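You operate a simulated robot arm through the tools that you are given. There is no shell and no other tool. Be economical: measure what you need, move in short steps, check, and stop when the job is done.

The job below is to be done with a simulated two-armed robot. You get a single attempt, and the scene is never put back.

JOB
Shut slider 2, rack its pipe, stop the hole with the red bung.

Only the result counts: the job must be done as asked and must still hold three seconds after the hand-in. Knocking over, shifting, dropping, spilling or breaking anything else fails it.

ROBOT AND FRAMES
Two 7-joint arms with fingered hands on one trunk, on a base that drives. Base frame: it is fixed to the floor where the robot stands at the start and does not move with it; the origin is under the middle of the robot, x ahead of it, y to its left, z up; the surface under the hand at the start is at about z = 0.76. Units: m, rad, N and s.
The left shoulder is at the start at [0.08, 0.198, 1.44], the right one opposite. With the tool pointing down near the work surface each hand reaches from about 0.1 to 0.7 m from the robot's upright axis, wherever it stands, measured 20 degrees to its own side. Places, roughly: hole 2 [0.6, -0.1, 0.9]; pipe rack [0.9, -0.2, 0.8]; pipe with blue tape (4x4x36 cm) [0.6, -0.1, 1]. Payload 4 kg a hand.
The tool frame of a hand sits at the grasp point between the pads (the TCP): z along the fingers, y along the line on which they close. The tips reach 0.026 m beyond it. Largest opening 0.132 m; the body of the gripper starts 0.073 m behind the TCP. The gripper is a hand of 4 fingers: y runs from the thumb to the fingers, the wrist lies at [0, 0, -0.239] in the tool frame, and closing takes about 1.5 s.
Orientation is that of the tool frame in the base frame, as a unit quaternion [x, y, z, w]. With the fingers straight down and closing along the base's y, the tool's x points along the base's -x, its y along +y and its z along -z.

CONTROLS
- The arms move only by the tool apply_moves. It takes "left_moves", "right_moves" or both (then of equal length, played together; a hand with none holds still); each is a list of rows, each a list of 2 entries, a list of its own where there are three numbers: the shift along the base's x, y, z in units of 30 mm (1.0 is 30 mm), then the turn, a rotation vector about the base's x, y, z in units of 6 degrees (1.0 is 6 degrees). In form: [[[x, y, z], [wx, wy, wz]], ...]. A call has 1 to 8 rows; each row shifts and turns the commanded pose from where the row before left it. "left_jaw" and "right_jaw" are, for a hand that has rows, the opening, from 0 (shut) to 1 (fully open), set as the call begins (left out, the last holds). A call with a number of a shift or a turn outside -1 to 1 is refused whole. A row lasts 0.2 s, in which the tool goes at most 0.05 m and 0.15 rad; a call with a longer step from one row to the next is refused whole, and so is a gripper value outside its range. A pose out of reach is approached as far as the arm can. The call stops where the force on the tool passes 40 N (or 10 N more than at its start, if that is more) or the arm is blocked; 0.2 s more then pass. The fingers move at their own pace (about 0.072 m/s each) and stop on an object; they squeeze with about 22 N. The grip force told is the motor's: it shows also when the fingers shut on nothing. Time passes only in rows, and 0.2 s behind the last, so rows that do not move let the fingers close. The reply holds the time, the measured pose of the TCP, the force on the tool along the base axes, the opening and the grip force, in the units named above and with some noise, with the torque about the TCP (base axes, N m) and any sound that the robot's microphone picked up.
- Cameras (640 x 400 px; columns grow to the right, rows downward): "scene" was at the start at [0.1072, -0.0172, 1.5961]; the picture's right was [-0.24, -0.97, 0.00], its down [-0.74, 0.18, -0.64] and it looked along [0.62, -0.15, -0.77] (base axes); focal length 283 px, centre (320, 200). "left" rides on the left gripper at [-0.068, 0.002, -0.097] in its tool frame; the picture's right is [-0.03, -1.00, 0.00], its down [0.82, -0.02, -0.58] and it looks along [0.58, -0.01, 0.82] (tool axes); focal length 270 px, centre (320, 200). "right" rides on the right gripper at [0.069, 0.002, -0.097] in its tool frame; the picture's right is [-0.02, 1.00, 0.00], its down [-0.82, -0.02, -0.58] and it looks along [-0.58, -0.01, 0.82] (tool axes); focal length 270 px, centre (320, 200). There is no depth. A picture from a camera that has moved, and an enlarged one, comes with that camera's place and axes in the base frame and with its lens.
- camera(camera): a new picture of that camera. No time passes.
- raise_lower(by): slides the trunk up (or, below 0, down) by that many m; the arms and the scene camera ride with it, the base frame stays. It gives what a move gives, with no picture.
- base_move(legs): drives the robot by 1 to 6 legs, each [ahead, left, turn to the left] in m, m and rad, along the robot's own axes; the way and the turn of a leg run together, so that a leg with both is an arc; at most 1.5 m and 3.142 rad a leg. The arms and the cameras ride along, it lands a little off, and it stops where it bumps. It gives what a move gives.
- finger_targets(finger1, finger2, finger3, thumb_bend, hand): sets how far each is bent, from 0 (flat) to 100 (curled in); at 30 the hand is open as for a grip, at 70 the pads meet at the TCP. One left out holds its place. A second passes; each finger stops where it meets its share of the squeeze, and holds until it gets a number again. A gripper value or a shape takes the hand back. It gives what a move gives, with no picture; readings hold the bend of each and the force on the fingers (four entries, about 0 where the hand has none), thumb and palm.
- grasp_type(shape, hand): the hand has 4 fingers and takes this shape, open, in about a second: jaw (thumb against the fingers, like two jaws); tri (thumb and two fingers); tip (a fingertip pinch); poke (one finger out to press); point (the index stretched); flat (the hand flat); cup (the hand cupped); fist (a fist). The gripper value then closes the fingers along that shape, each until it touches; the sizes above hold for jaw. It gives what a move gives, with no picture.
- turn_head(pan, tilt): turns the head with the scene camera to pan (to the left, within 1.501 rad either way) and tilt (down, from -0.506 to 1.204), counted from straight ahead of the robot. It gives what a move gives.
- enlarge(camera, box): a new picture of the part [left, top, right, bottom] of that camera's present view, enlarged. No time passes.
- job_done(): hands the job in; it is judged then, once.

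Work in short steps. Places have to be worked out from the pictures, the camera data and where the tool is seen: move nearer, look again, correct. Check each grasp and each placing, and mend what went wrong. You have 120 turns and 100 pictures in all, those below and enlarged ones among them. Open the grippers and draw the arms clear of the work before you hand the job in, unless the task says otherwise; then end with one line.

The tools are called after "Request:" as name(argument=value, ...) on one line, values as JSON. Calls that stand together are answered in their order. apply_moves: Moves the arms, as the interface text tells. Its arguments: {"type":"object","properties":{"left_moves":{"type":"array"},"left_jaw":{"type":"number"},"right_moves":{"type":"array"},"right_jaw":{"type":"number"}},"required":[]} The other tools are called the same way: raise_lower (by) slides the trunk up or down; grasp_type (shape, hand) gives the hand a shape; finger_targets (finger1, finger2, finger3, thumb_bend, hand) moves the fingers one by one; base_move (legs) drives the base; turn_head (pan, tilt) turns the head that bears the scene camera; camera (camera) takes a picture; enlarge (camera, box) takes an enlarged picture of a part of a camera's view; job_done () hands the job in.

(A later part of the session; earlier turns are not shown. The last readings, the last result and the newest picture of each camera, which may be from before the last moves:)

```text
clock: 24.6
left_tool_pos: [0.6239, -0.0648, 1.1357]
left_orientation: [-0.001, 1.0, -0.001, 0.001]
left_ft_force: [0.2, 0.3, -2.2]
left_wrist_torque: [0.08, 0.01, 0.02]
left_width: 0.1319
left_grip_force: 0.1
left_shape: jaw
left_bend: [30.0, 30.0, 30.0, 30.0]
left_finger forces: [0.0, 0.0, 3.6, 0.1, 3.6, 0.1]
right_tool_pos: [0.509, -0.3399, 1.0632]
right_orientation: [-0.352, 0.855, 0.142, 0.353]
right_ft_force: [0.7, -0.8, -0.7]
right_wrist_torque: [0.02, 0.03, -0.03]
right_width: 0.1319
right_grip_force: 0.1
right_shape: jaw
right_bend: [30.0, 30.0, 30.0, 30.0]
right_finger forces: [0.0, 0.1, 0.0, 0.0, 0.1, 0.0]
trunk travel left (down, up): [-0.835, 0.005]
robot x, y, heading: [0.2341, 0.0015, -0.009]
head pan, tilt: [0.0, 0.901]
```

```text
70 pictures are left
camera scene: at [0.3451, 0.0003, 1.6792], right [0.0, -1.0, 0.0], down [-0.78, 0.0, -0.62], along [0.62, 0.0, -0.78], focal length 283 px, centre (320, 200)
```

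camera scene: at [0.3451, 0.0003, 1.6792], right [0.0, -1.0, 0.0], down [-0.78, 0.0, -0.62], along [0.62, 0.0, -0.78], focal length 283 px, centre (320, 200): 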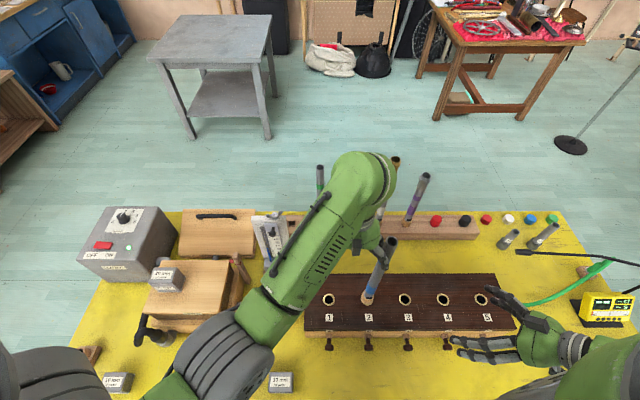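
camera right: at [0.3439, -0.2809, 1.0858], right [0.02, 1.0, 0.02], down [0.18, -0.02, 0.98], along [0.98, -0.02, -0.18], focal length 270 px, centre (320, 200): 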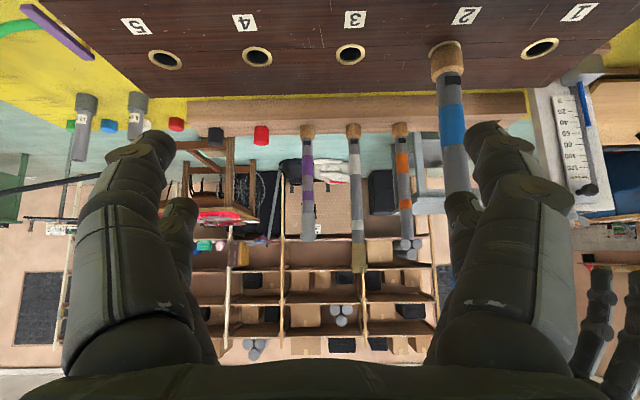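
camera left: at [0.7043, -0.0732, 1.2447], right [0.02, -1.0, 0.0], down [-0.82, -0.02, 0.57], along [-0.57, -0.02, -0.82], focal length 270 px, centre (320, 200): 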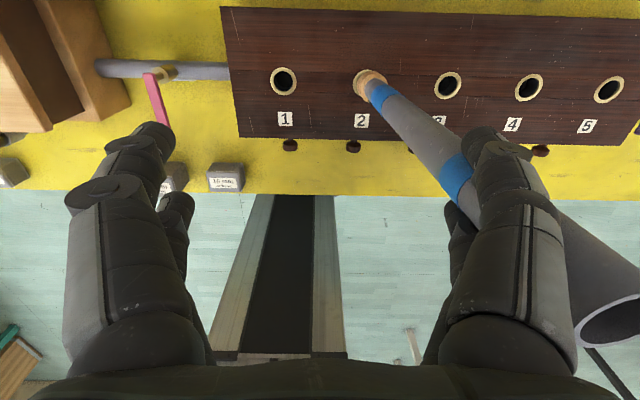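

The yaw took. Now to a pre-grasp at (0.547,-0.223,0.975).

Request:
apply_moves(right_moves=[[[0.25, 0.78, -0.59], [0, 0, 0]], [[0.25, 0.78, -0.59], [0, 0, 0]], [[0.25, 0.78, -0.59], [0, 0, 0]], [[0.25, 0.78, -0.59], [0, 0, 0]], [[0.25, 0.78, -0.59], [0, 0, 0]], [[0, 0, 0], [0, 0, 0]]])

Request:
camera(camera="scene")

Request:
camera(camera="right")

```text
clock: 26.0
left_tool_pos: [0.626, -0.0641, 1.136]
left_orientation: [0.0, 1.0, -0.002, 0.002]
left_ft_force: [1.8, 1.0, 0.8]
left_wrist_torque: [-0.05, -0.01, 0.14]
left_width: 0.1319
left_grip_force: 0.0
left_shape: jaw
left_bend: [30.0, 30.0, 30.0, 30.0]
left_finger forces: [0.0, 0.0, 0.1, 0.0, 2.2, 0.0]
right_tool_pos: [0.5356, -0.2582, 1.0042]
right_orientation: [-0.353, 0.855, 0.142, 0.352]
right_ft_force: [0.8, 0.1, -1.0]
right_wrist_torque: [0.0, 0.0, -0.01]
right_width: 0.132
right_grip_force: 0.2
right_shape: jaw
right_bend: [30.0, 30.0, 30.0, 30.0]
right_finger forces: [0.0, 0.1, 0.1, 0.1, 0.0, 0.0]
right hand out of reach, approached as far as the arm can: row 4, 5
trunk travel left (down, up): [-0.835, 0.005]
robot x, y, heading: [0.2372, -0.0009, 0.002]
head pan, tilt: [0.0, 0.901]
```

```text
69 pictures are left
camera scene: at [0.3459, 0.0017, 1.6793], right [0.0, -1.0, 0.0], down [-0.78, 0.0, -0.62], along [0.62, 0.0, -0.78], focal length 283 px, centre (320, 200)
```

scene: 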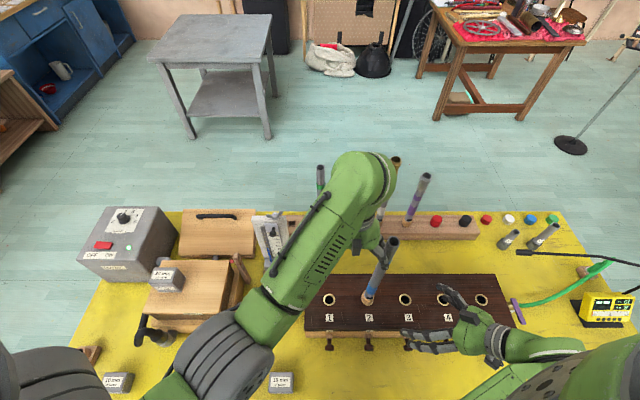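

```text
68 pictures are left
camera right: at [0.455, -0.3382, 1.0267], right [-0.69, 0.72, 0.01], down [0.13, 0.11, 0.98], along [0.71, 0.68, -0.18], focal length 270 px, centre (320, 200)
```

right: 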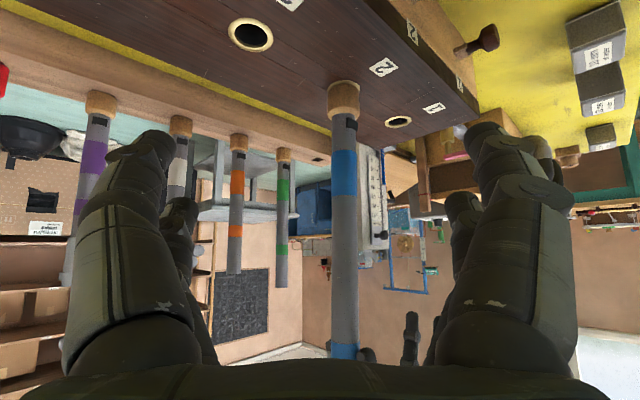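

Pipe is upright and roughly centred between the right fingers (upside-down view). I advance diagonally onto it.

Request:
apply_moves(right_moves=[[[0.5, 0.75, -0.1], [0, 0, 0]], [[0.5, 0.75, -0.1], [0, 0, 0]], [[0.55, 0.6, -0.1], [0, 0, 0]], [[0.55, 0.6, -0.1], [0, 0, 0]], [[0, 0, 0], [0, 0, 0]]])

Request:
camera(camera="right")

Request:
camera(camera="scene")

```text
clock: 27.2
left_tool_pos: [0.6264, -0.0644, 1.1354]
left_orientation: [-0.001, 1.0, -0.002, 0.002]
left_ft_force: [3.5, 1.0, 1.8]
left_wrist_torque: [-0.13, -0.07, 0.22]
left_width: 0.1319
left_grip_force: 0.0
left_shape: jaw
left_bend: [30.0, 30.0, 30.0, 30.0]
left_finger forces: [0.0, 0.1, 0.0, 0.0, 3.4, 0.1]
right_tool_pos: [0.537, -0.2583, 1.0058]
right_orientation: [-0.352, 0.856, 0.141, 0.352]
right_ft_force: [0.1, 0.2, 0.0]
right_wrist_torque: [-0.01, -0.01, 0.02]
right_width: 0.1321
right_grip_force: 0.0
right_shape: jaw
right_bend: [30.0, 30.0, 30.0, 30.0]
right_finger forces: [0.1, 0.0, 0.1, 0.0, 0.0, 0.0]
right hand out of reach, approached as far as the arm can: row 1, 2, 3, 4
trunk travel left (down, up): [-0.835, 0.005]
robot x, y, heading: [0.234, 0.0004, -0.001]
head pan, tilt: [0.0, 0.901]
```

```text
67 pictures are left
camera right: at [0.4548, -0.3386, 1.0264], right [-0.69, 0.72, 0.01], down [0.13, 0.11, 0.98], along [0.71, 0.68, -0.18], focal length 270 px, centre (320, 200)
```

right: 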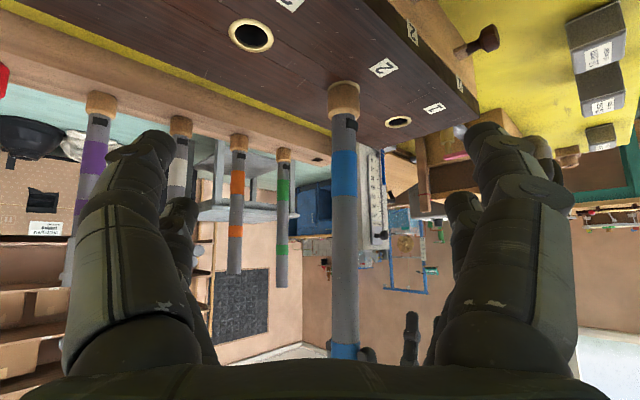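

```text
66 pictures are left
camera scene: at [0.3459, 0.0012, 1.6792], right [0.0, -1.0, 0.0], down [-0.78, 0.0, -0.62], along [0.62, 0.0, -0.78], focal length 283 px, centre (320, 200)
```

scene: 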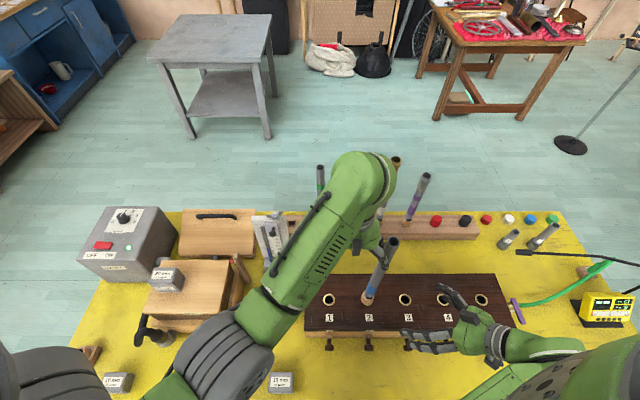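

The right arm is at a joint limit there. Meanwhile the left readings changed: only the thumb (behind the pipe) touches now with ~3.4 N, so the pinch has let go. I ease the left hand slightly +x to unload it.

Request:
apply_moves(left_moves=[[[0.05, 0, 0], [0, 0, 0]], [[0, 0, 0], [0, 0, 0]]])

Request:
enlarge(camera="scene", box=[310, 210, 450, 310])

Request:
camera(camera="left")

```text
clock: 27.8
left_tool_pos: [0.6267, -0.0633, 1.1357]
left_orientation: [0.0, 1.0, 0.0, 0.002]
left_ft_force: [-0.1, -0.4, -0.1]
left_wrist_torque: [-0.01, 0.04, -0.02]
left_width: 0.1319
left_grip_force: 0.1
left_shape: jaw
left_bend: [30.0, 30.0, 30.0, 30.0]
left_finger forces: [0.1, 0.0, 1.0, 0.1, 1.2, 0.1]
right_tool_pos: [0.5367, -0.2588, 1.0051]
right_orientation: [-0.353, 0.855, 0.142, 0.352]
right_ft_force: [0.2, 0.1, -0.7]
right_wrist_torque: [-0.01, 0.0, 0.0]
right_width: 0.1318
right_grip_force: 0.1
right_shape: jaw
right_bend: [30.0, 30.0, 30.0, 30.0]
right_finger forces: [0.1, 0.0, 0.0, 0.1, 0.0, 0.0]
trunk travel left (down, up): [-0.835, 0.005]
robot x, y, heading: [0.2363, 0.0005, -0.002]
head pan, tilt: [0.0, 0.901]
```

```text
4.00 times, centred on (380, 260) of scene
camera zoom: at [0.345, 0.001, 1.6792], right [0.0, -1.0, 0.0], down [-0.78, 0.0, -0.62], along [0.62, 0.0, -0.78], focal length 1133 px, centre (80, -40)
```

zoom: 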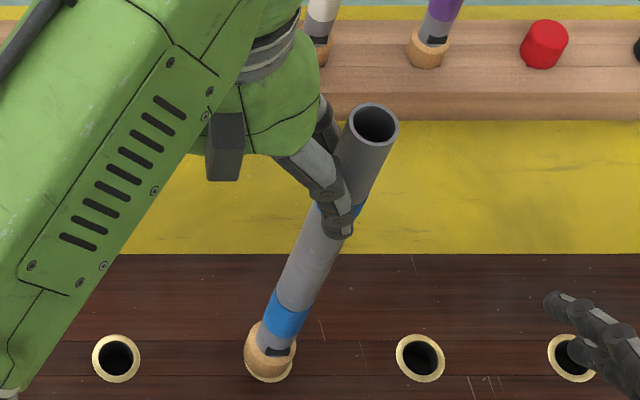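

```text
64 pictures are left
camera left: at [0.6943, -0.063, 1.2328], right [0.02, -1.0, 0.0], down [-0.82, -0.02, 0.58], along [-0.58, -0.02, -0.82], focal length 270 px, centre (320, 200)
```

left: 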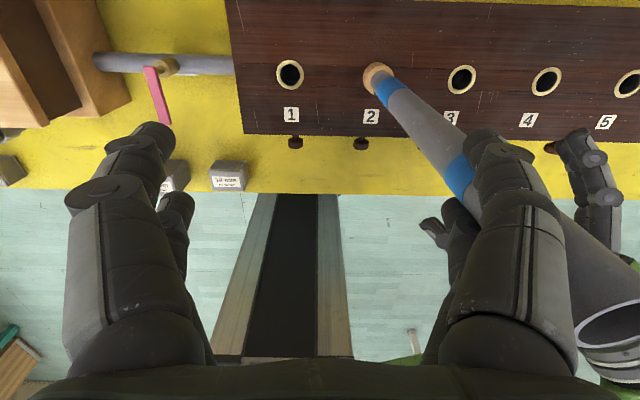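

Forces are down to ~1 N. I draw the left hand away in +y slowly and check that the pipe stays.

Request:
apply_moves(left_moves=[[[0, 0.1, 0], [0, 0, 0]], [[0, 0.1, 0], [0, 0, 0]], [[0, 0.1, 0], [0, 0, 0]], [[0, 0.1, 0], [0, 0, 0]]])

Request:
enlarge(camera="scene", box=[310, 210, 450, 310])

```text
clock: 28.8
left_tool_pos: [0.6277, -0.0539, 1.1315]
left_orientation: [0.0, 1.0, -0.002, 0.002]
left_ft_force: [-0.9, -0.1, -0.1]
left_wrist_torque: [0.0, 0.04, 0.01]
left_width: 0.1319
left_grip_force: 0.0
left_shape: jaw
left_bend: [30.0, 30.0, 30.0, 30.0]
left_finger forces: [0.1, 0.1, 0.0, 0.0, 0.0, 0.0]
left hand out of reach, approached as far as the arm can: row 4
right_tool_pos: [0.5365, -0.2587, 1.0047]
right_orientation: [-0.352, 0.855, 0.142, 0.353]
right_ft_force: [-0.6, 0.0, 0.3]
right_wrist_torque: [0.0, 0.02, -0.02]
right_width: 0.132
right_grip_force: 0.0
right_shape: jaw
right_bend: [30.0, 30.0, 30.0, 30.0]
right_finger forces: [0.0, 0.0, 0.1, 0.0, 0.1, 0.0]
trunk travel left (down, up): [-0.835, 0.005]
robot x, y, heading: [0.2373, -0.0017, -0.002]
head pan, tilt: [0.0, 0.901]
```

```text
4.00 times, centred on (380, 260) of scene
camera zoom: at [0.3451, 0.0008, 1.6792], right [0.0, -1.0, 0.0], down [-0.78, 0.0, -0.62], along [0.62, 0.0, -0.78], focal length 1133 px, centre (80, -40)
```

zoom: 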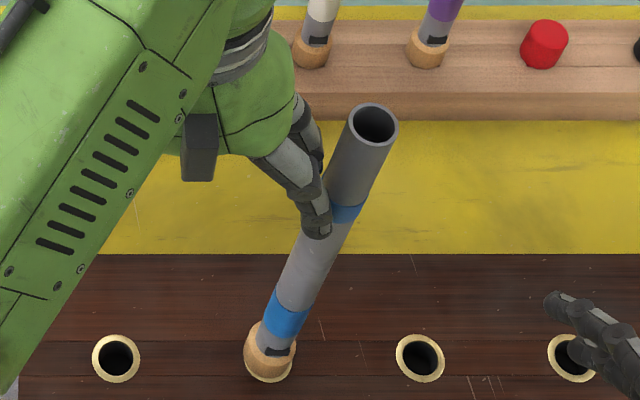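

The pipe stands free and seated. I draw the left hand further away, then back the base so that the right arm has comfortable room.

Request:
apply_moves(left_moves=[[[0, 0.7, 0], [0, 0, 0]], [[0, 1, 0], [0, 0, 0]], [[0, 1, 0], [0, 0, 0]], [[0, 1, 0], [0, 0, 0]]])

Request:
base_move(legs=[[-0.2, 0, 0]])

Request:
camera(camera="scene")

```text
clock: 29.8
left_tool_pos: [0.6372, 0.0529, 1.1093]
left_orientation: [0.001, 1.0, -0.002, 0.003]
left_ft_force: [-0.3, 0.1, -0.2]
left_wrist_torque: [0.0, 0.02, 0.02]
left_width: 0.132
left_grip_force: 0.1
left_shape: jaw
left_bend: [30.0, 30.0, 30.0, 30.0]
left_finger forces: [0.0, 0.0, 0.0, 0.0, 0.1, 0.1]
left hand out of reach, approached as far as the arm can: row 1, 2, 3, 4
right_tool_pos: [0.5374, -0.2585, 1.0044]
right_orientation: [-0.353, 0.855, 0.141, 0.352]
right_ft_force: [0.0, -0.6, -0.3]
right_wrist_torque: [0.01, -0.01, -0.02]
right_width: 0.1321
right_grip_force: 0.0
right_shape: jaw
right_bend: [30.0, 30.0, 30.0, 30.0]
right_finger forces: [0.0, 0.0, 0.0, 0.0, 0.0, 0.0]
trunk travel left (down, up): [-0.835, 0.005]
robot x, y, heading: [0.2399, -0.0002, 0.0]
head pan, tilt: [0.0, 0.901]
```

```text
clock: 31.4
left_tool_pos: [0.4389, 0.0516, 1.1075]
left_orientation: [-0.001, 1.0, -0.002, 0.001]
left_ft_force: [-0.1, -0.1, 0.8]
left_wrist_torque: [0.03, 0.04, 0.02]
left_width: 0.1318
left_grip_force: 0.0
left_shape: jaw
left_bend: [30.0, 30.0, 30.0, 30.0]
left_finger forces: [0.0, 0.1, 0.0, 0.1, 0.0, 0.0]
right_tool_pos: [0.3383, -0.2577, 1.0038]
right_orientation: [-0.353, 0.856, 0.143, 0.351]
right_ft_force: [1.3, 0.5, -1.1]
right_wrist_torque: [0.03, 0.03, 0.0]
right_width: 0.1321
right_grip_force: 0.1
right_shape: jaw
right_bend: [30.0, 30.0, 30.0, 30.0]
right_finger forces: [0.1, 0.0, 0.1, 0.0, 0.1, 0.0]
trunk travel left (down, up): [-0.835, 0.005]
robot x, y, heading: [0.0315, -0.0021, 0.002]
head pan, tilt: [0.0, 0.901]
```

```text
62 pictures are left
camera scene: at [0.1499, 0.0011, 1.6787], right [0.0, -1.0, 0.0], down [-0.79, 0.0, -0.62], along [0.62, 0.0, -0.79], focal length 283 px, centre (320, 200)
```

scene: 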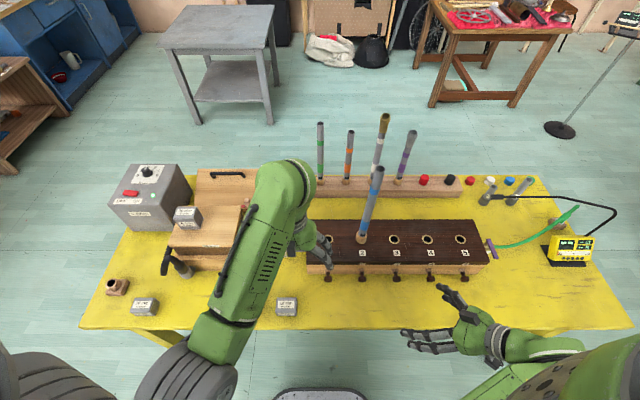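

Good view; pipe stands straight. I move the left hand aside to the left and the right hand (kept at 45° yaw/tilt) to a pre-grasp near the pipe's upper part.

Request:
apply_moves(left_moves=[[[0, 1, 0], [0, 0, 0]], [[0, 1, 0], [0, 0, 0]], [[0, 1, 0], [0, 0, 0]], [[0, 1, 0], [0, 0, 0]], [[0, 1, 0], [0, 0, 0]], [[0, 1, 0], [0, 0, 0]], [[0, 1, 0], [0, 0, 0]], [[0, 1, 0], [0, 0, 0]]], right_moves=[[[0.8, 0.08, 0.48], [0, 0, 0]], [[0.8, 0.08, 0.48], [0, 0, 0]], [[0.8, 0.08, 0.48], [0, 0, 0]], [[0.8, 0.08, 0.48], [0, 0, 0]], [[0.8, 0.08, 0.48], [0, 0, 0]], [[0.8, 0.08, 0.48], [0, 0, 0]], [[0.8, 0.08, 0.48], [0, 0, 0]], [[0.8, 0.08, 0.48], [0, 0, 0]]])

Request:
camera(camera="scene")

Request:
camera(camera="right")

```text
clock: 33.4
left_tool_pos: [0.443, 0.2453, 1.0848]
left_orientation: [0.062, 0.998, -0.003, -0.005]
left_ft_force: [-0.2, -0.8, 0.0]
left_wrist_torque: [0.04, 0.02, -0.01]
left_width: 0.132
left_grip_force: 0.1
left_shape: jaw
left_bend: [30.0, 30.0, 30.0, 30.0]
left_finger forces: [0.0, 0.0, 0.1, 0.0, 0.0, 0.0]
left hand out of reach, approached as far as the arm can: row 2, 7, 8
right_tool_pos: [0.527, -0.2442, 1.1468]
right_orientation: [-0.351, 0.856, 0.142, 0.352]
right_ft_force: [0.4, -0.4, -0.4]
right_wrist_torque: [-0.02, -0.01, 0.03]
right_width: 0.1319
right_grip_force: 0.0
right_shape: jaw
right_bend: [30.0, 30.0, 30.0, 30.0]
right_finger forces: [0.0, 0.0, 0.0, 0.0, 0.0, 0.0]
right hand out of reach, approached as far as the arm can: row 1, 2, 3
trunk travel left (down, up): [-0.835, 0.005]
robot x, y, heading: [0.0336, 0.0027, 0.004]
head pan, tilt: [0.0, 0.901]
stopped in row 8 (left hand): the arm was blocked; the commanded pose is now the measured one
```

```text
61 pictures are left
camera scene: at [0.1435, 0.0011, 1.6782], right [0.0, -1.0, 0.0], down [-0.78, 0.0, -0.62], along [0.62, 0.0, -0.78], focal length 283 px, centre (320, 200)
```

scene: 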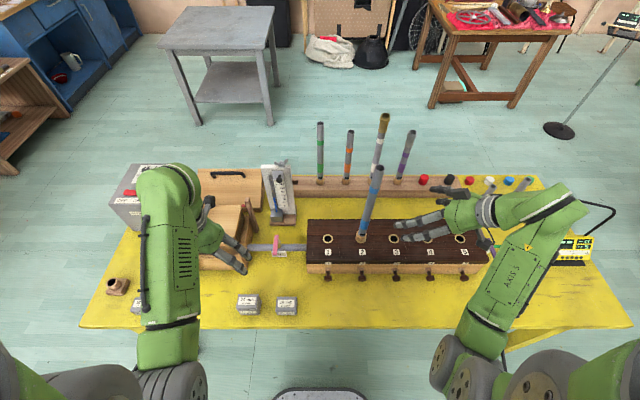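

```text
60 pictures are left
camera right: at [0.4436, -0.3254, 1.1678], right [-0.69, 0.72, 0.01], down [0.14, 0.11, 0.98], along [0.71, 0.68, -0.18], focal length 270 px, centre (320, 200)
```

right: 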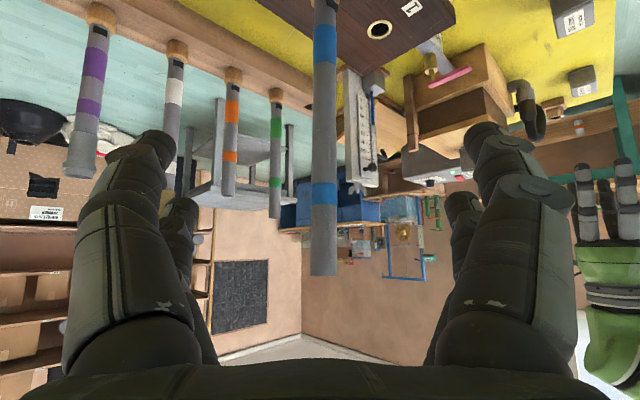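

The pipe is centred between the open fingers. I advance onto it to about (0.632,-0.14,1.12), still open.

Request:
apply_moves(right_moves=[[[0.58, 0.58, -0.15], [0, 0, 0]], [[0.58, 0.58, -0.15], [0, 0, 0]], [[0.58, 0.58, -0.15], [0, 0, 0]], [[0.58, 0.58, -0.15], [0, 0, 0]], [[0.58, 0.58, -0.15], [0, 0, 0]], [[0.4, 0.4, -0.15], [0, 0, 0]], [[0, 0, 0], [0, 0, 0]]])

Request:
camera(camera="right")

Request:
enlarge(camera="scene", box=[320, 150, 460, 270])

```text
clock: 35.0
left_tool_pos: [0.4444, 0.2465, 1.088]
left_orientation: [0.062, 0.998, -0.004, -0.001]
left_ft_force: [-0.9, -0.1, 0.0]
left_wrist_torque: [0.01, 0.02, 0.0]
left_width: 0.1322
left_grip_force: 0.0
left_shape: jaw
left_bend: [30.0, 30.0, 30.0, 30.0]
left_finger forces: [0.0, 0.0, 0.0, 0.0, 0.0, 0.0]
right_tool_pos: [0.5975, -0.1453, 1.1725]
right_orientation: [-0.352, 0.855, 0.142, 0.353]
right_ft_force: [0.5, -0.1, 0.1]
right_wrist_torque: [0.04, -0.03, 0.0]
right_width: 0.1318
right_grip_force: 0.2
right_shape: jaw
right_bend: [30.0, 30.0, 30.0, 30.0]
right_finger forces: [0.0, 0.0, 0.0, 0.0, 0.1, 0.1]
right hand out of reach, approached as far as the arm can: row 1, 2, 3, 4, 5, 6
trunk travel left (down, up): [-0.835, 0.005]
robot x, y, heading: [0.0364, 0.0007, -0.0]
head pan, tilt: [0.0, 0.901]
```

```text
59 pictures are left
camera right: at [0.5157, -0.2258, 1.1941], right [-0.69, 0.72, 0.01], down [0.14, 0.11, 0.98], along [0.71, 0.68, -0.18], focal length 270 px, centre (320, 200)
```

right: 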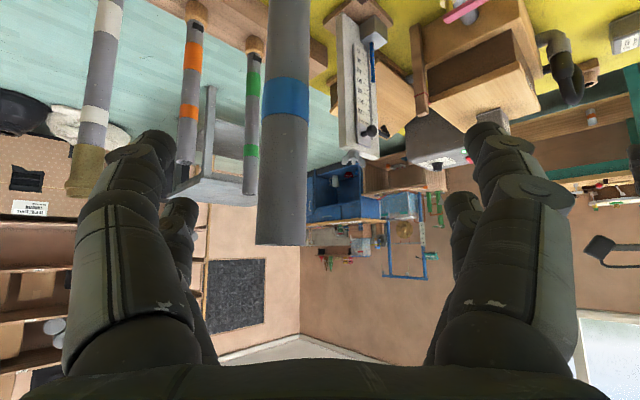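

```text
3.33 times, centred on (390, 210) of scene
camera zoom: at [0.1426, 0.0008, 1.6792], right [0.0, -1.0, 0.0], down [-0.78, 0.0, -0.62], along [0.62, 0.0, -0.78], focal length 944 px, centre (87, 167)
```

zoom: 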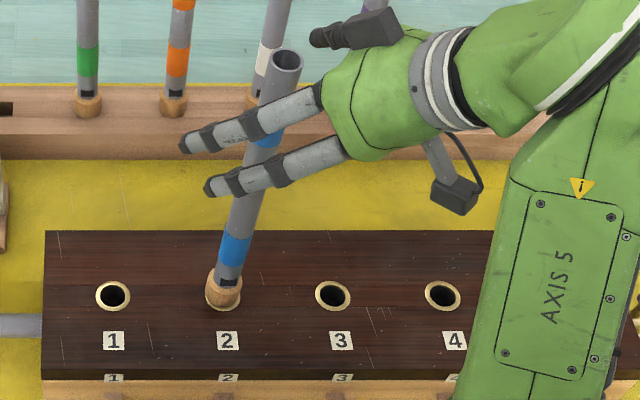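

The arm slides along some joint limit here, ending high. I try reducing the yaw in place while nudging towards the target.

Request:
apply_moves(right_moves=[[[-0.3, 0, 0], [0, 0, -0.9]], [[0, 0, 0], [0, 0, -0.9]], [[0, 0, 0], [0, 0, -0.9]], [[0, 0, 0], [0, 0, -0.9]], [[0, 0, -0.4], [0, 0, -0.4]], [[0, 0, -0.4], [0, 0, 0]], [[0, 0, -0.4], [0, 0, 0]], [[0, 0, -0.4], [0, 0, 0]]])

Request:
camera(camera="right")

```text
clock: 36.8
left_tool_pos: [0.4431, 0.2467, 1.0876]
left_orientation: [0.062, 0.998, -0.003, -0.004]
left_ft_force: [0.0, 0.2, -0.7]
left_wrist_torque: [0.0, -0.01, 0.0]
left_width: 0.1321
left_grip_force: 0.0
left_shape: jaw
left_bend: [30.0, 30.0, 30.0, 30.0]
left_finger forces: [0.0, 0.0, 0.0, 0.0, 0.0, 0.1]
right_tool_pos: [0.5881, -0.146, 1.1242]
right_orientation: [-0.167, 0.91, 0.065, 0.374]
right_ft_force: [1.1, -0.7, 0.7]
right_wrist_torque: [0.02, 0.0, 0.0]
right_width: 0.1318
right_grip_force: 0.0
right_shape: jaw
right_bend: [30.0, 30.0, 30.0, 30.0]
right_finger forces: [0.0, 0.0, 0.0, 0.1, 0.0, 0.1]
trunk travel left (down, up): [-0.835, 0.005]
robot x, y, heading: [0.0359, -0.002, 0.001]
head pan, tilt: [0.0, 0.901]
```

```text
57 pictures are left
camera right: at [0.4811, -0.1847, 1.1458], right [-0.34, 0.94, 0.01], down [0.17, 0.05, 0.98], along [0.93, 0.33, -0.17], focal length 270 px, centre (320, 200)
```

right: 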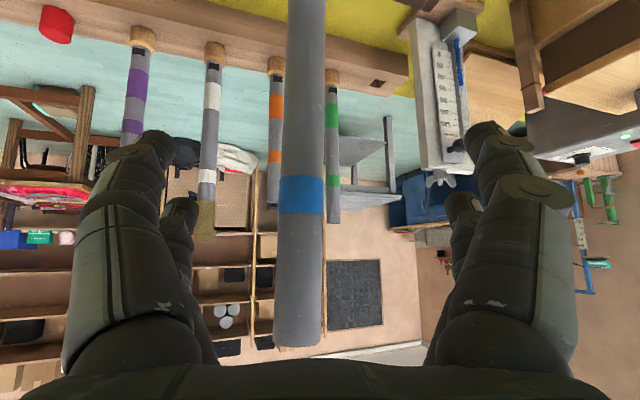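

Now it follows freely with yaw ≈20°. I move the last 45 mm onto the pipe.

Request:
apply_moves(right_moves=[[[0.4, 0.0, 0], [0, 0, 0]], [[0.4, 0.0, 0], [0, 0, 0]], [[0.4, 0.05, 0], [0, 0, 0]], [[0.3, 0.05, 0], [0, 0, 0]], [[0, 0, 0], [0, 0, 0]]])

Request:
camera(camera="right")

Request:
enlarge(camera="scene", box=[320, 150, 460, 270])

```text
clock: 38.0
left_tool_pos: [0.4439, 0.2467, 1.0873]
left_orientation: [0.061, 0.998, -0.003, -0.003]
left_ft_force: [0.8, -0.2, 0.1]
left_wrist_torque: [0.01, 0.02, -0.02]
left_width: 0.1323
left_grip_force: 0.1
left_shape: jaw
left_bend: [30.0, 30.0, 30.0, 30.0]
left_finger forces: [0.0, 0.0, 0.0, 0.0, 0.1, 0.0]
right_tool_pos: [0.6334, -0.1422, 1.1248]
right_orientation: [-0.168, 0.91, 0.067, 0.374]
right_ft_force: [0.4, -0.1, -0.3]
right_wrist_torque: [0.0, 0.0, 0.03]
right_width: 0.132
right_grip_force: 0.1
right_shape: jaw
right_bend: [30.0, 30.0, 30.0, 30.0]
right_finger forces: [0.1, 0.0, 0.0, 0.0, 0.1, 0.1]
trunk travel left (down, up): [-0.835, 0.005]
robot x, y, heading: [0.0352, 0.0037, 0.0]
head pan, tilt: [0.0, 0.901]
```

```text
56 pictures are left
camera right: at [0.5258, -0.1819, 1.1456], right [-0.34, 0.94, 0.01], down [0.17, 0.05, 0.98], along [0.93, 0.33, -0.18], focal length 270 px, centre (320, 200)
```

right: 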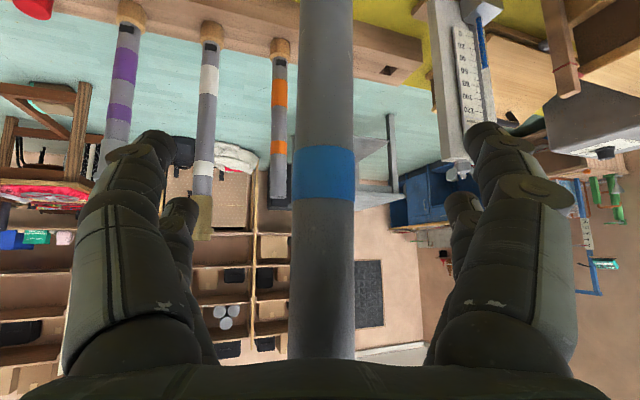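

```text
3.33 times, centred on (390, 210) of scene
camera zoom: at [0.1431, 0.0011, 1.6793], right [0.0, -1.0, 0.0], down [-0.78, 0.0, -0.62], along [0.62, 0.0, -0.78], focal length 944 px, centre (87, 167)
```

zoom: 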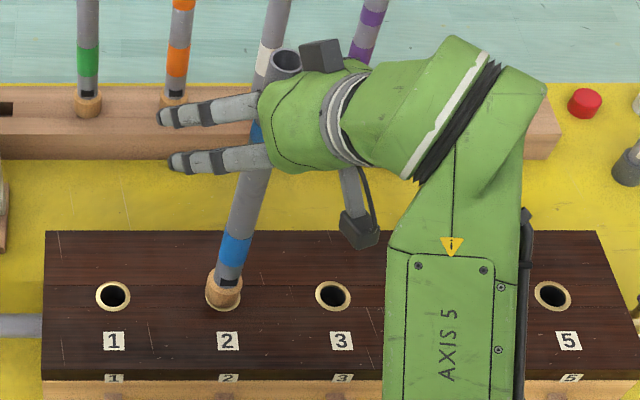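

The pipe is centred at the TCP. I close the right hand.

Request:
apply_moves(right_moves=[[[0, 0, 0], [0, 0, 0]], [[0, 0, 0], [0, 0, 0]], [[0, 0, 0], [0, 0, 0]], [[0, 0, 0], [0, 0, 0]], [[0, 0, 0], [0, 0, 0]], [[0, 0, 0], [0, 0, 0]], [[0, 0, 0], [0, 0, 0]]], right_jaw=0)

Request:
camera(camera="right")

Request:
enlarge(camera="scene", box=[320, 150, 460, 270])

```text
clock: 39.6
left_tool_pos: [0.4438, 0.2469, 1.0865]
left_orientation: [0.063, 0.998, -0.003, -0.004]
left_ft_force: [-0.1, 0.0, 0.1]
left_wrist_torque: [0.01, 0.02, -0.02]
left_width: 0.1322
left_grip_force: 0.0
left_shape: jaw
left_bend: [30.0, 30.0, 30.0, 30.0]
left_finger forces: [0.0, 0.1, 0.1, 0.1, 0.0, 0.0]
right_tool_pos: [0.6345, -0.1417, 1.123]
right_orientation: [-0.166, 0.91, 0.064, 0.374]
right_ft_force: [2.0, 1.3, -0.2]
right_wrist_torque: [0.03, -0.05, -0.06]
right_width: 0.0049
right_grip_force: 22.1
right_shape: jaw
right_bend: [73.0, 61.0, 61.0, 70.0]
right_finger forces: [18.8, 0.0, 0.0, 0.0, 19.1, 0.1]
trunk travel left (down, up): [-0.835, 0.005]
robot x, y, heading: [0.0349, 0.0024, -0.0]
head pan, tilt: [0.0, 0.901]
```

```text
54 pictures are left
camera right: at [0.5264, -0.1817, 1.1454], right [-0.34, 0.94, 0.01], down [0.17, 0.05, 0.98], along [0.93, 0.33, -0.18], focal length 270 px, centre (320, 200)
```

right: 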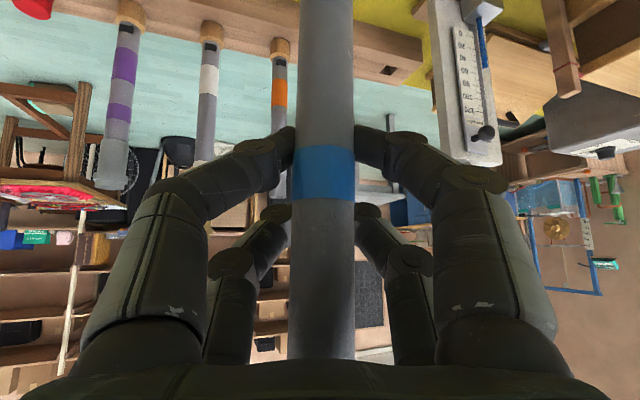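

```text
3.33 times, centred on (390, 210) of scene
camera zoom: at [0.1439, 0.0014, 1.6792], right [0.0, -1.0, 0.0], down [-0.78, 0.0, -0.62], along [0.62, 0.0, -0.78], focal length 944 px, centre (87, 167)
```

zoom: 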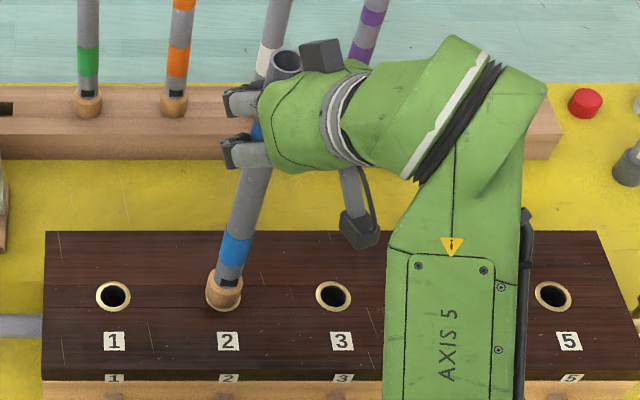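

The pipe is pinched by finger 1 and thumb (19 N each), while the other pair hangs loose. I bend all fingers further to get the second pair on as well.

Request:
finger_targets(hand="right", finger1=85, finger2=85, finger3=85, thumb_bend=85)

Request:
camera(camera="right")

```text
clock: 40.6
left_tool_pos: [0.446, 0.2447, 1.0868]
left_orientation: [0.062, 0.998, -0.003, -0.004]
left_ft_force: [-0.1, 0.5, -0.5]
left_wrist_torque: [0.02, -0.01, 0.04]
left_width: 0.132
left_grip_force: 0.2
left_shape: jaw
left_bend: [30.0, 30.0, 30.0, 30.0]
left_finger forces: [0.1, 0.1, 0.0, 0.0, 0.1, 0.1]
right_tool_pos: [0.6363, -0.1441, 1.1229]
right_orientation: [-0.166, 0.91, 0.065, 0.374]
right_ft_force: [9.8, -8.8, 0.0]
right_wrist_torque: [-0.16, -0.17, 0.07]
right_width: 0.0165
right_grip_force: 14.7
right_shape: fingers
right_bend: [73.0, 73.0, 73.0, 73.0]
right_finger forces: [7.9, 0.1, 0.0, 0.1, 21.5, 0.0]
trunk travel left (down, up): [-0.835, 0.005]
robot x, y, heading: [0.0324, 0.0016, -0.0]
head pan, tilt: [0.0, 0.901]
```

```text
52 pictures are left
camera right: at [0.5278, -0.1844, 1.1447], right [-0.33, 0.94, 0.01], down [0.17, 0.05, 0.98], along [0.93, 0.33, -0.18], focal length 270 px, centre (320, 200)
```

right: 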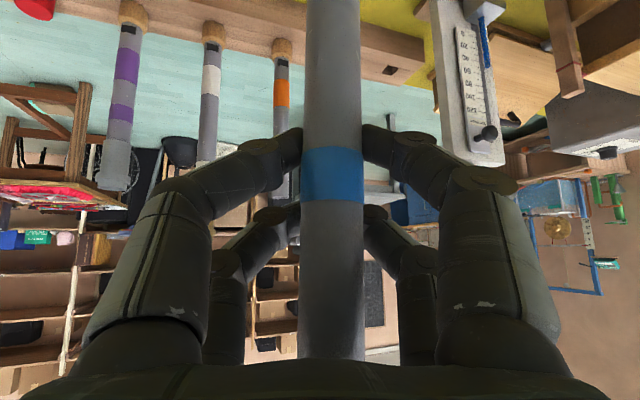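

At 45° only one finger pair can meet the pipe, and uneven bending now pushes it sideways. I go back to the balanced jaw pinch (pinched well above the centre of mass, it hangs straight).

Request:
apply_moves(right_moves=[[[0, 0, 0], [0, 0, 0]], [[0, 0, 0], [0, 0, 0]], [[0, 0, 0], [0, 0, 0]], [[0, 0, 0], [0, 0, 0]], [[0, 0, 0], [0, 0, 0]]], right_jaw=0)

Request:
enlarge(camera="scene", box=[320, 150, 460, 270])

```text
clock: 41.8
left_tool_pos: [0.4439, 0.2461, 1.0873]
left_orientation: [0.062, 0.998, -0.003, -0.004]
left_ft_force: [0.6, 0.4, -0.1]
left_wrist_torque: [0.0, 0.0, 0.02]
left_width: 0.1319
left_grip_force: 0.1
left_shape: jaw
left_bend: [30.0, 30.0, 30.0, 30.0]
left_finger forces: [0.0, 0.0, 0.0, 0.0, 0.1, 0.1]
right_tool_pos: [0.6333, -0.1424, 1.1234]
right_orientation: [-0.167, 0.91, 0.067, 0.374]
right_ft_force: [2.8, 1.7, -1.8]
right_wrist_torque: [0.01, -0.08, -0.02]
right_width: 0.0033
right_grip_force: 21.8
right_shape: jaw
right_bend: [74.0, 61.0, 61.0, 70.0]
right_finger forces: [19.9, 0.0, 0.0, 0.1, 20.5, 0.0]
trunk travel left (down, up): [-0.835, 0.005]
robot x, y, heading: [0.0356, 0.0011, -0.0]
head pan, tilt: [0.0, 0.901]
```

```text
3.33 times, centred on (390, 210) of scene
camera zoom: at [0.1441, 0.0012, 1.6791], right [0.0, -1.0, 0.0], down [-0.78, 0.0, -0.62], along [0.62, 0.0, -0.78], focal length 944 px, centre (87, 167)
```

zoom: 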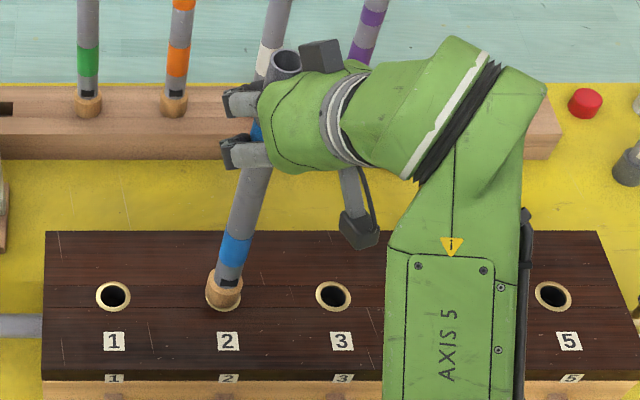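

Balanced 20/20 N. Test lift of about 18 mm, slowly.

Request:
apply_moves(right_moves=[[[0, 0, 0.15], [0, 0, 0]], [[0, 0, 0.15], [0, 0, 0]], [[0, 0, 0.15], [0, 0, 0]], [[0, 0, 0.15], [0, 0, 0]], [[0, 0, 0], [0, 0, 0]]])

Request:
enlarge(camera="scene", box=[320, 150, 460, 270])

Request:
camera(camera="right")

```text
clock: 43.0
left_tool_pos: [0.443, 0.2476, 1.0869]
left_orientation: [0.062, 0.998, -0.003, -0.003]
left_ft_force: [-0.5, -0.8, 0.5]
left_wrist_torque: [-0.03, 0.0, 0.02]
left_width: 0.132
left_grip_force: 0.0
left_shape: jaw
left_bend: [30.0, 30.0, 30.0, 30.0]
left_finger forces: [0.1, 0.0, 0.0, 0.1, 0.0, 0.0]
right_tool_pos: [0.6338, -0.1426, 1.1408]
right_orientation: [-0.167, 0.91, 0.066, 0.374]
right_ft_force: [0.0, 0.1, -1.3]
right_wrist_torque: [-0.03, -0.01, 0.0]
right_width: 0.0033
right_grip_force: 21.7
right_shape: jaw
right_bend: [74.0, 61.0, 61.0, 70.0]
right_finger forces: [19.2, 0.0, 0.0, 0.1, 20.6, 0.0]
trunk travel left (down, up): [-0.835, 0.005]
robot x, y, heading: [0.0349, -0.0048, -0.0]
head pan, tilt: [0.0, 0.901]
```

```text
3.33 times, centred on (390, 210) of scene
camera zoom: at [0.1429, 0.0009, 1.6792], right [0.0, -1.0, 0.0], down [-0.78, 0.0, -0.62], along [0.62, 0.0, -0.78], focal length 944 px, centre (87, 167)
```

zoom: 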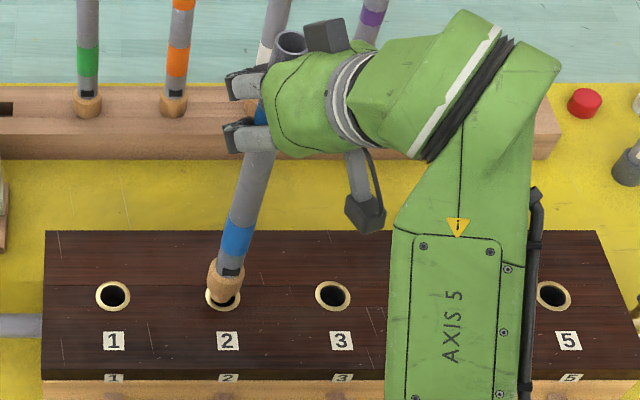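

```text
49 pictures are left
camera right: at [0.5262, -0.182, 1.1635], right [-0.34, 0.94, 0.01], down [0.17, 0.05, 0.98], along [0.93, 0.33, -0.18], focal length 270 px, centre (320, 200)
```

right: 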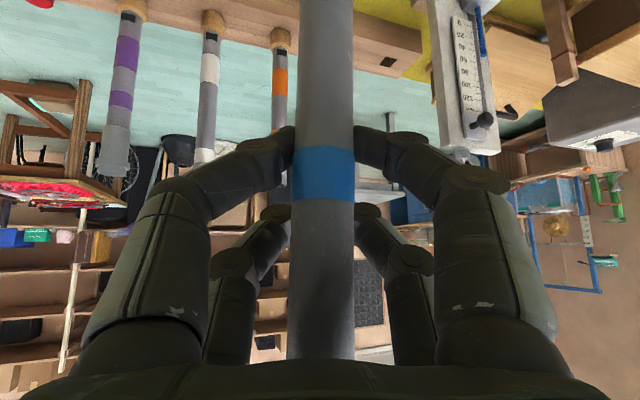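

The pipe came along cleanly. I lift on until the foot is well clear.

Request:
apply_moves(right_moves=[[[0, 0, 0.3], [0, 0, 0]], [[0, 0, 0.3], [0, 0, 0]], [[0, 0, 0.3], [0, 0, 0]], [[0, 0, 0.3], [0, 0, 0]], [[0, 0, 0.3], [0, 0, 0]], [[0, 0, 0.2], [0, 0, 0]], [[0, 0, 0], [0, 0, 0]]])

Request:
camera(camera="scene")

```text
clock: 44.6
left_tool_pos: [0.4444, 0.2475, 1.0869]
left_orientation: [0.062, 0.998, -0.004, -0.002]
left_ft_force: [0.3, 0.5, -0.5]
left_wrist_torque: [0.04, -0.02, 0.03]
left_width: 0.132
left_grip_force: 0.0
left_shape: jaw
left_bend: [30.0, 30.0, 30.0, 30.0]
left_finger forces: [0.0, 0.1, 0.1, 0.1, 0.0, 0.0]
right_tool_pos: [0.6338, -0.1411, 1.1939]
right_orientation: [-0.167, 0.91, 0.066, 0.374]
right_ft_force: [0.0, 0.1, -0.7]
right_wrist_torque: [-0.01, -0.03, -0.01]
right_width: 0.0035
right_grip_force: 21.7
right_shape: jaw
right_bend: [74.0, 61.0, 61.0, 70.0]
right_finger forces: [19.1, 0.0, 0.1, 0.0, 20.6, 0.0]
trunk travel left (down, up): [-0.835, 0.005]
robot x, y, heading: [0.0329, -0.0007, -0.0]
head pan, tilt: [0.0, 0.901]
```

```text
48 pictures are left
camera scene: at [0.1433, 0.0011, 1.6792], right [0.0, -1.0, 0.0], down [-0.78, 0.0, -0.62], along [0.62, 0.0, -0.78], focal length 283 px, centre (320, 200)
```

scene: 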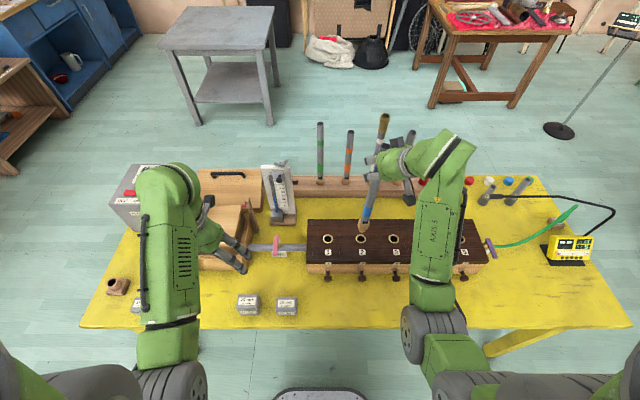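

Foot is free of the hole. I drive ahead about 0.18 m so that the rack comes within reach.

Request:
base_move(legs=[[0.18, 0, 0]])

Request:
camera(camera="scene")

Request:
camera(camera="right")

```text
clock: 46.1
left_tool_pos: [0.617, 0.2475, 1.0882]
left_orientation: [0.063, 0.998, -0.003, -0.001]
left_ft_force: [-0.4, -0.4, 1.0]
left_wrist_torque: [0.04, -0.01, -0.01]
left_width: 0.132
left_grip_force: 0.0
left_shape: jaw
left_bend: [30.0, 30.0, 30.0, 30.0]
left_finger forces: [0.0, 0.1, 0.1, 0.1, 0.1, 0.0]
right_tool_pos: [0.8076, -0.1426, 1.1969]
right_orientation: [-0.167, 0.909, 0.066, 0.375]
right_ft_force: [-0.8, -0.6, -0.7]
right_wrist_torque: [0.01, -0.03, 0.0]
right_width: 0.0033
right_grip_force: 21.7
right_shape: jaw
right_bend: [74.0, 61.0, 61.0, 70.0]
right_finger forces: [19.2, 0.1, 0.1, 0.0, 20.5, 0.0]
trunk travel left (down, up): [-0.835, 0.005]
robot x, y, heading: [0.2153, -0.0025, -0.002]
head pan, tilt: [0.0, 0.901]
```

```text
47 pictures are left
camera scene: at [0.3153, 0.0011, 1.6796], right [0.0, -1.0, 0.0], down [-0.78, 0.0, -0.62], along [0.62, 0.0, -0.78], focal length 283 px, centre (320, 200)
```

scene: 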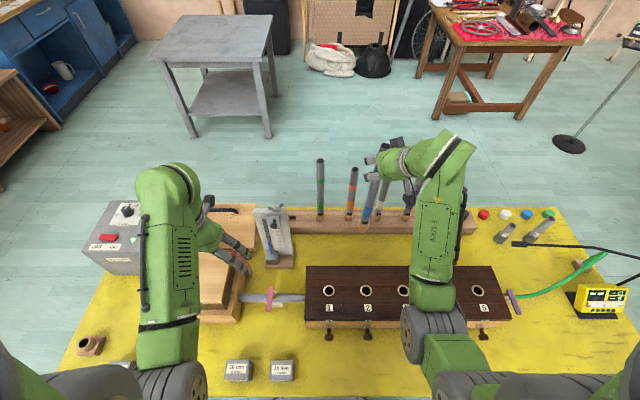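

```text
46 pictures are left
camera right: at [0.6998, -0.1819, 1.2167], right [-0.34, 0.94, 0.01], down [0.17, 0.05, 0.98], along [0.93, 0.33, -0.17], focal length 270 px, centre (320, 200)
```

right: 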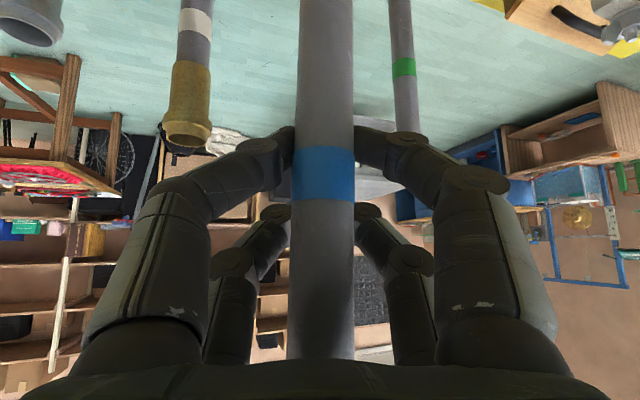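

All steady. I carry the pipe left along x≈0.82–0.84 to y≈0.04, between the rack pipes and the manometer.

Request:
apply_moves(right_moves=[[[0.13, 0.76, 0], [0, 0, 0]], [[0.13, 0.76, 0], [0, 0, 0]], [[0.13, 0.76, 0], [0, 0, 0]], [[0.13, 0.76, 0], [0, 0, 0]], [[0.13, 0.76, 0], [0, 0, 0]], [[0.13, 0.76, 0], [0, 0, 0]], [[0.13, 0.76, 0], [0, 0, 0]], [[0.13, 0.76, 0], [0, 0, 0]]])

Request:
camera(camera="scene")

Request:
enlarge(camera="scene", box=[250, 130, 370, 270])

```text
clock: 47.9
left_tool_pos: [0.6226, 0.248, 1.0863]
left_orientation: [0.063, 0.998, -0.004, -0.003]
left_ft_force: [0.0, 0.4, -0.3]
left_wrist_torque: [-0.01, 0.03, 0.03]
left_width: 0.1319
left_grip_force: 0.0
left_shape: jaw
left_bend: [30.0, 30.0, 30.0, 30.0]
left_finger forces: [0.0, 0.0, 0.0, 0.1, 0.0, 0.0]
right_tool_pos: [0.8436, 0.0419, 1.1923]
right_orientation: [-0.167, 0.91, 0.065, 0.374]
right_ft_force: [-0.2, 0.1, -1.5]
right_wrist_torque: [-0.04, 0.0, 0.0]
right_width: 0.0031
right_grip_force: 21.9
right_shape: jaw
right_bend: [74.0, 61.0, 61.0, 70.0]
right_finger forces: [19.1, 0.1, 0.0, 0.0, 20.5, 0.0]
trunk travel left (down, up): [-0.835, 0.005]
robot x, y, heading: [0.2146, 0.0012, -0.005]
head pan, tilt: [0.0, 0.901]
```

```text
45 pictures are left
camera scene: at [0.3217, 0.0024, 1.6792], right [0.0, -1.0, 0.0], down [-0.78, 0.0, -0.62], along [0.62, 0.0, -0.78], focal length 283 px, centre (320, 200)
```

scene: 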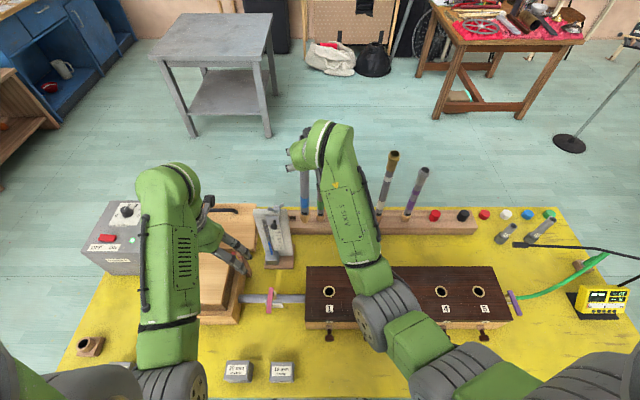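

```text
2.86 times, centred on (310, 200) of scene
camera zoom: at [0.3217, 0.0024, 1.6792], right [0.0, -1.0, 0.0], down [-0.78, 0.0, -0.62], along [0.62, 0.0, -0.78], focal length 809 px, centre (349, 200)
```

zoom: 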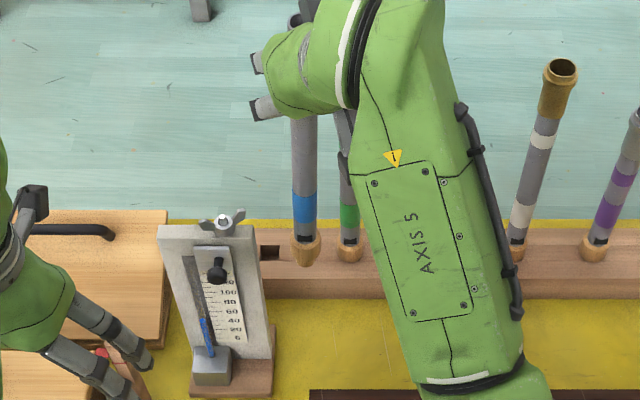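

Foot and free rack hole are both visible. I move over the hole, staying high.

Request:
apply_moves(right_moves=[[[0.5, 0.5, 0], [0, 0, 0]], [[0.5, 0.5, 0], [0, 0, 0]], [[0.5, 0.5, 0], [0, 0, 0]], [[0.5, 0.4, 0], [0, 0, 0]], [[0.43, 0, 0], [0, 0, 0]], [[0, 0, 0], [0, 0, 0]]])

Request:
enlarge(camera="scene", box=[260, 170, 340, 240])

Request:
camera(camera="right")

```text
clock: 49.3
left_tool_pos: [0.6213, 0.2474, 1.0868]
left_orientation: [0.063, 0.998, -0.004, -0.003]
left_ft_force: [0.5, -0.4, -0.4]
left_wrist_torque: [0.02, -0.02, 0.0]
left_width: 0.1318
left_grip_force: 0.0
left_shape: jaw
left_bend: [30.0, 30.0, 30.0, 30.0]
left_finger forces: [0.0, 0.1, 0.0, 0.0, 0.0, 0.0]
right_tool_pos: [0.9169, 0.0967, 1.1938]
right_orientation: [-0.166, 0.91, 0.065, 0.373]
right_ft_force: [0.3, 0.4, -1.4]
right_wrist_torque: [-0.01, -0.05, 0.0]
right_width: 0.0034
right_grip_force: 22.1
right_shape: jaw
right_bend: [74.0, 61.0, 61.0, 70.0]
right_finger forces: [19.0, 0.1, 0.0, 0.1, 20.3, 0.0]
trunk travel left (down, up): [-0.835, 0.005]
robot x, y, heading: [0.2135, -0.0007, -0.003]
head pan, tilt: [0.0, 0.901]
```

```text
5.71 times, centred on (300, 205) of scene
camera zoom: at [0.3212, 0.0011, 1.6792], right [0.0, -1.0, 0.0], down [-0.78, 0.0, -0.62], along [0.62, 0.0, -0.78], focal length 1618 px, centre (434, 171)
```

zoom: 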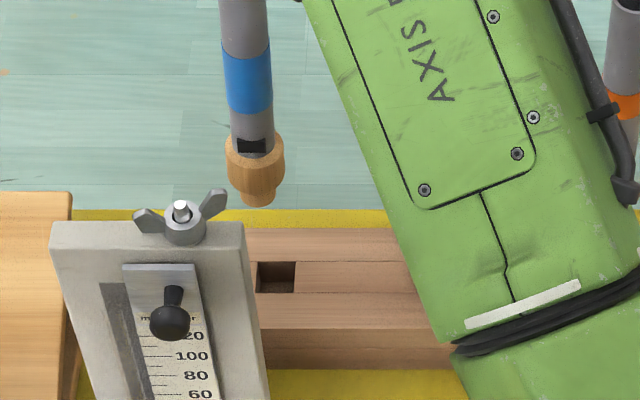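

```text
42 pictures are left
camera right: at [0.8083, 0.0575, 1.2149], right [-0.34, 0.94, 0.01], down [0.17, 0.05, 0.98], along [0.93, 0.33, -0.18], focal length 270 px, centre (320, 200)
```

right: 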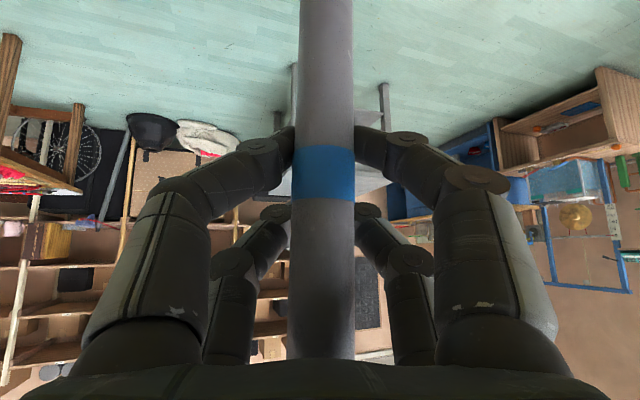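

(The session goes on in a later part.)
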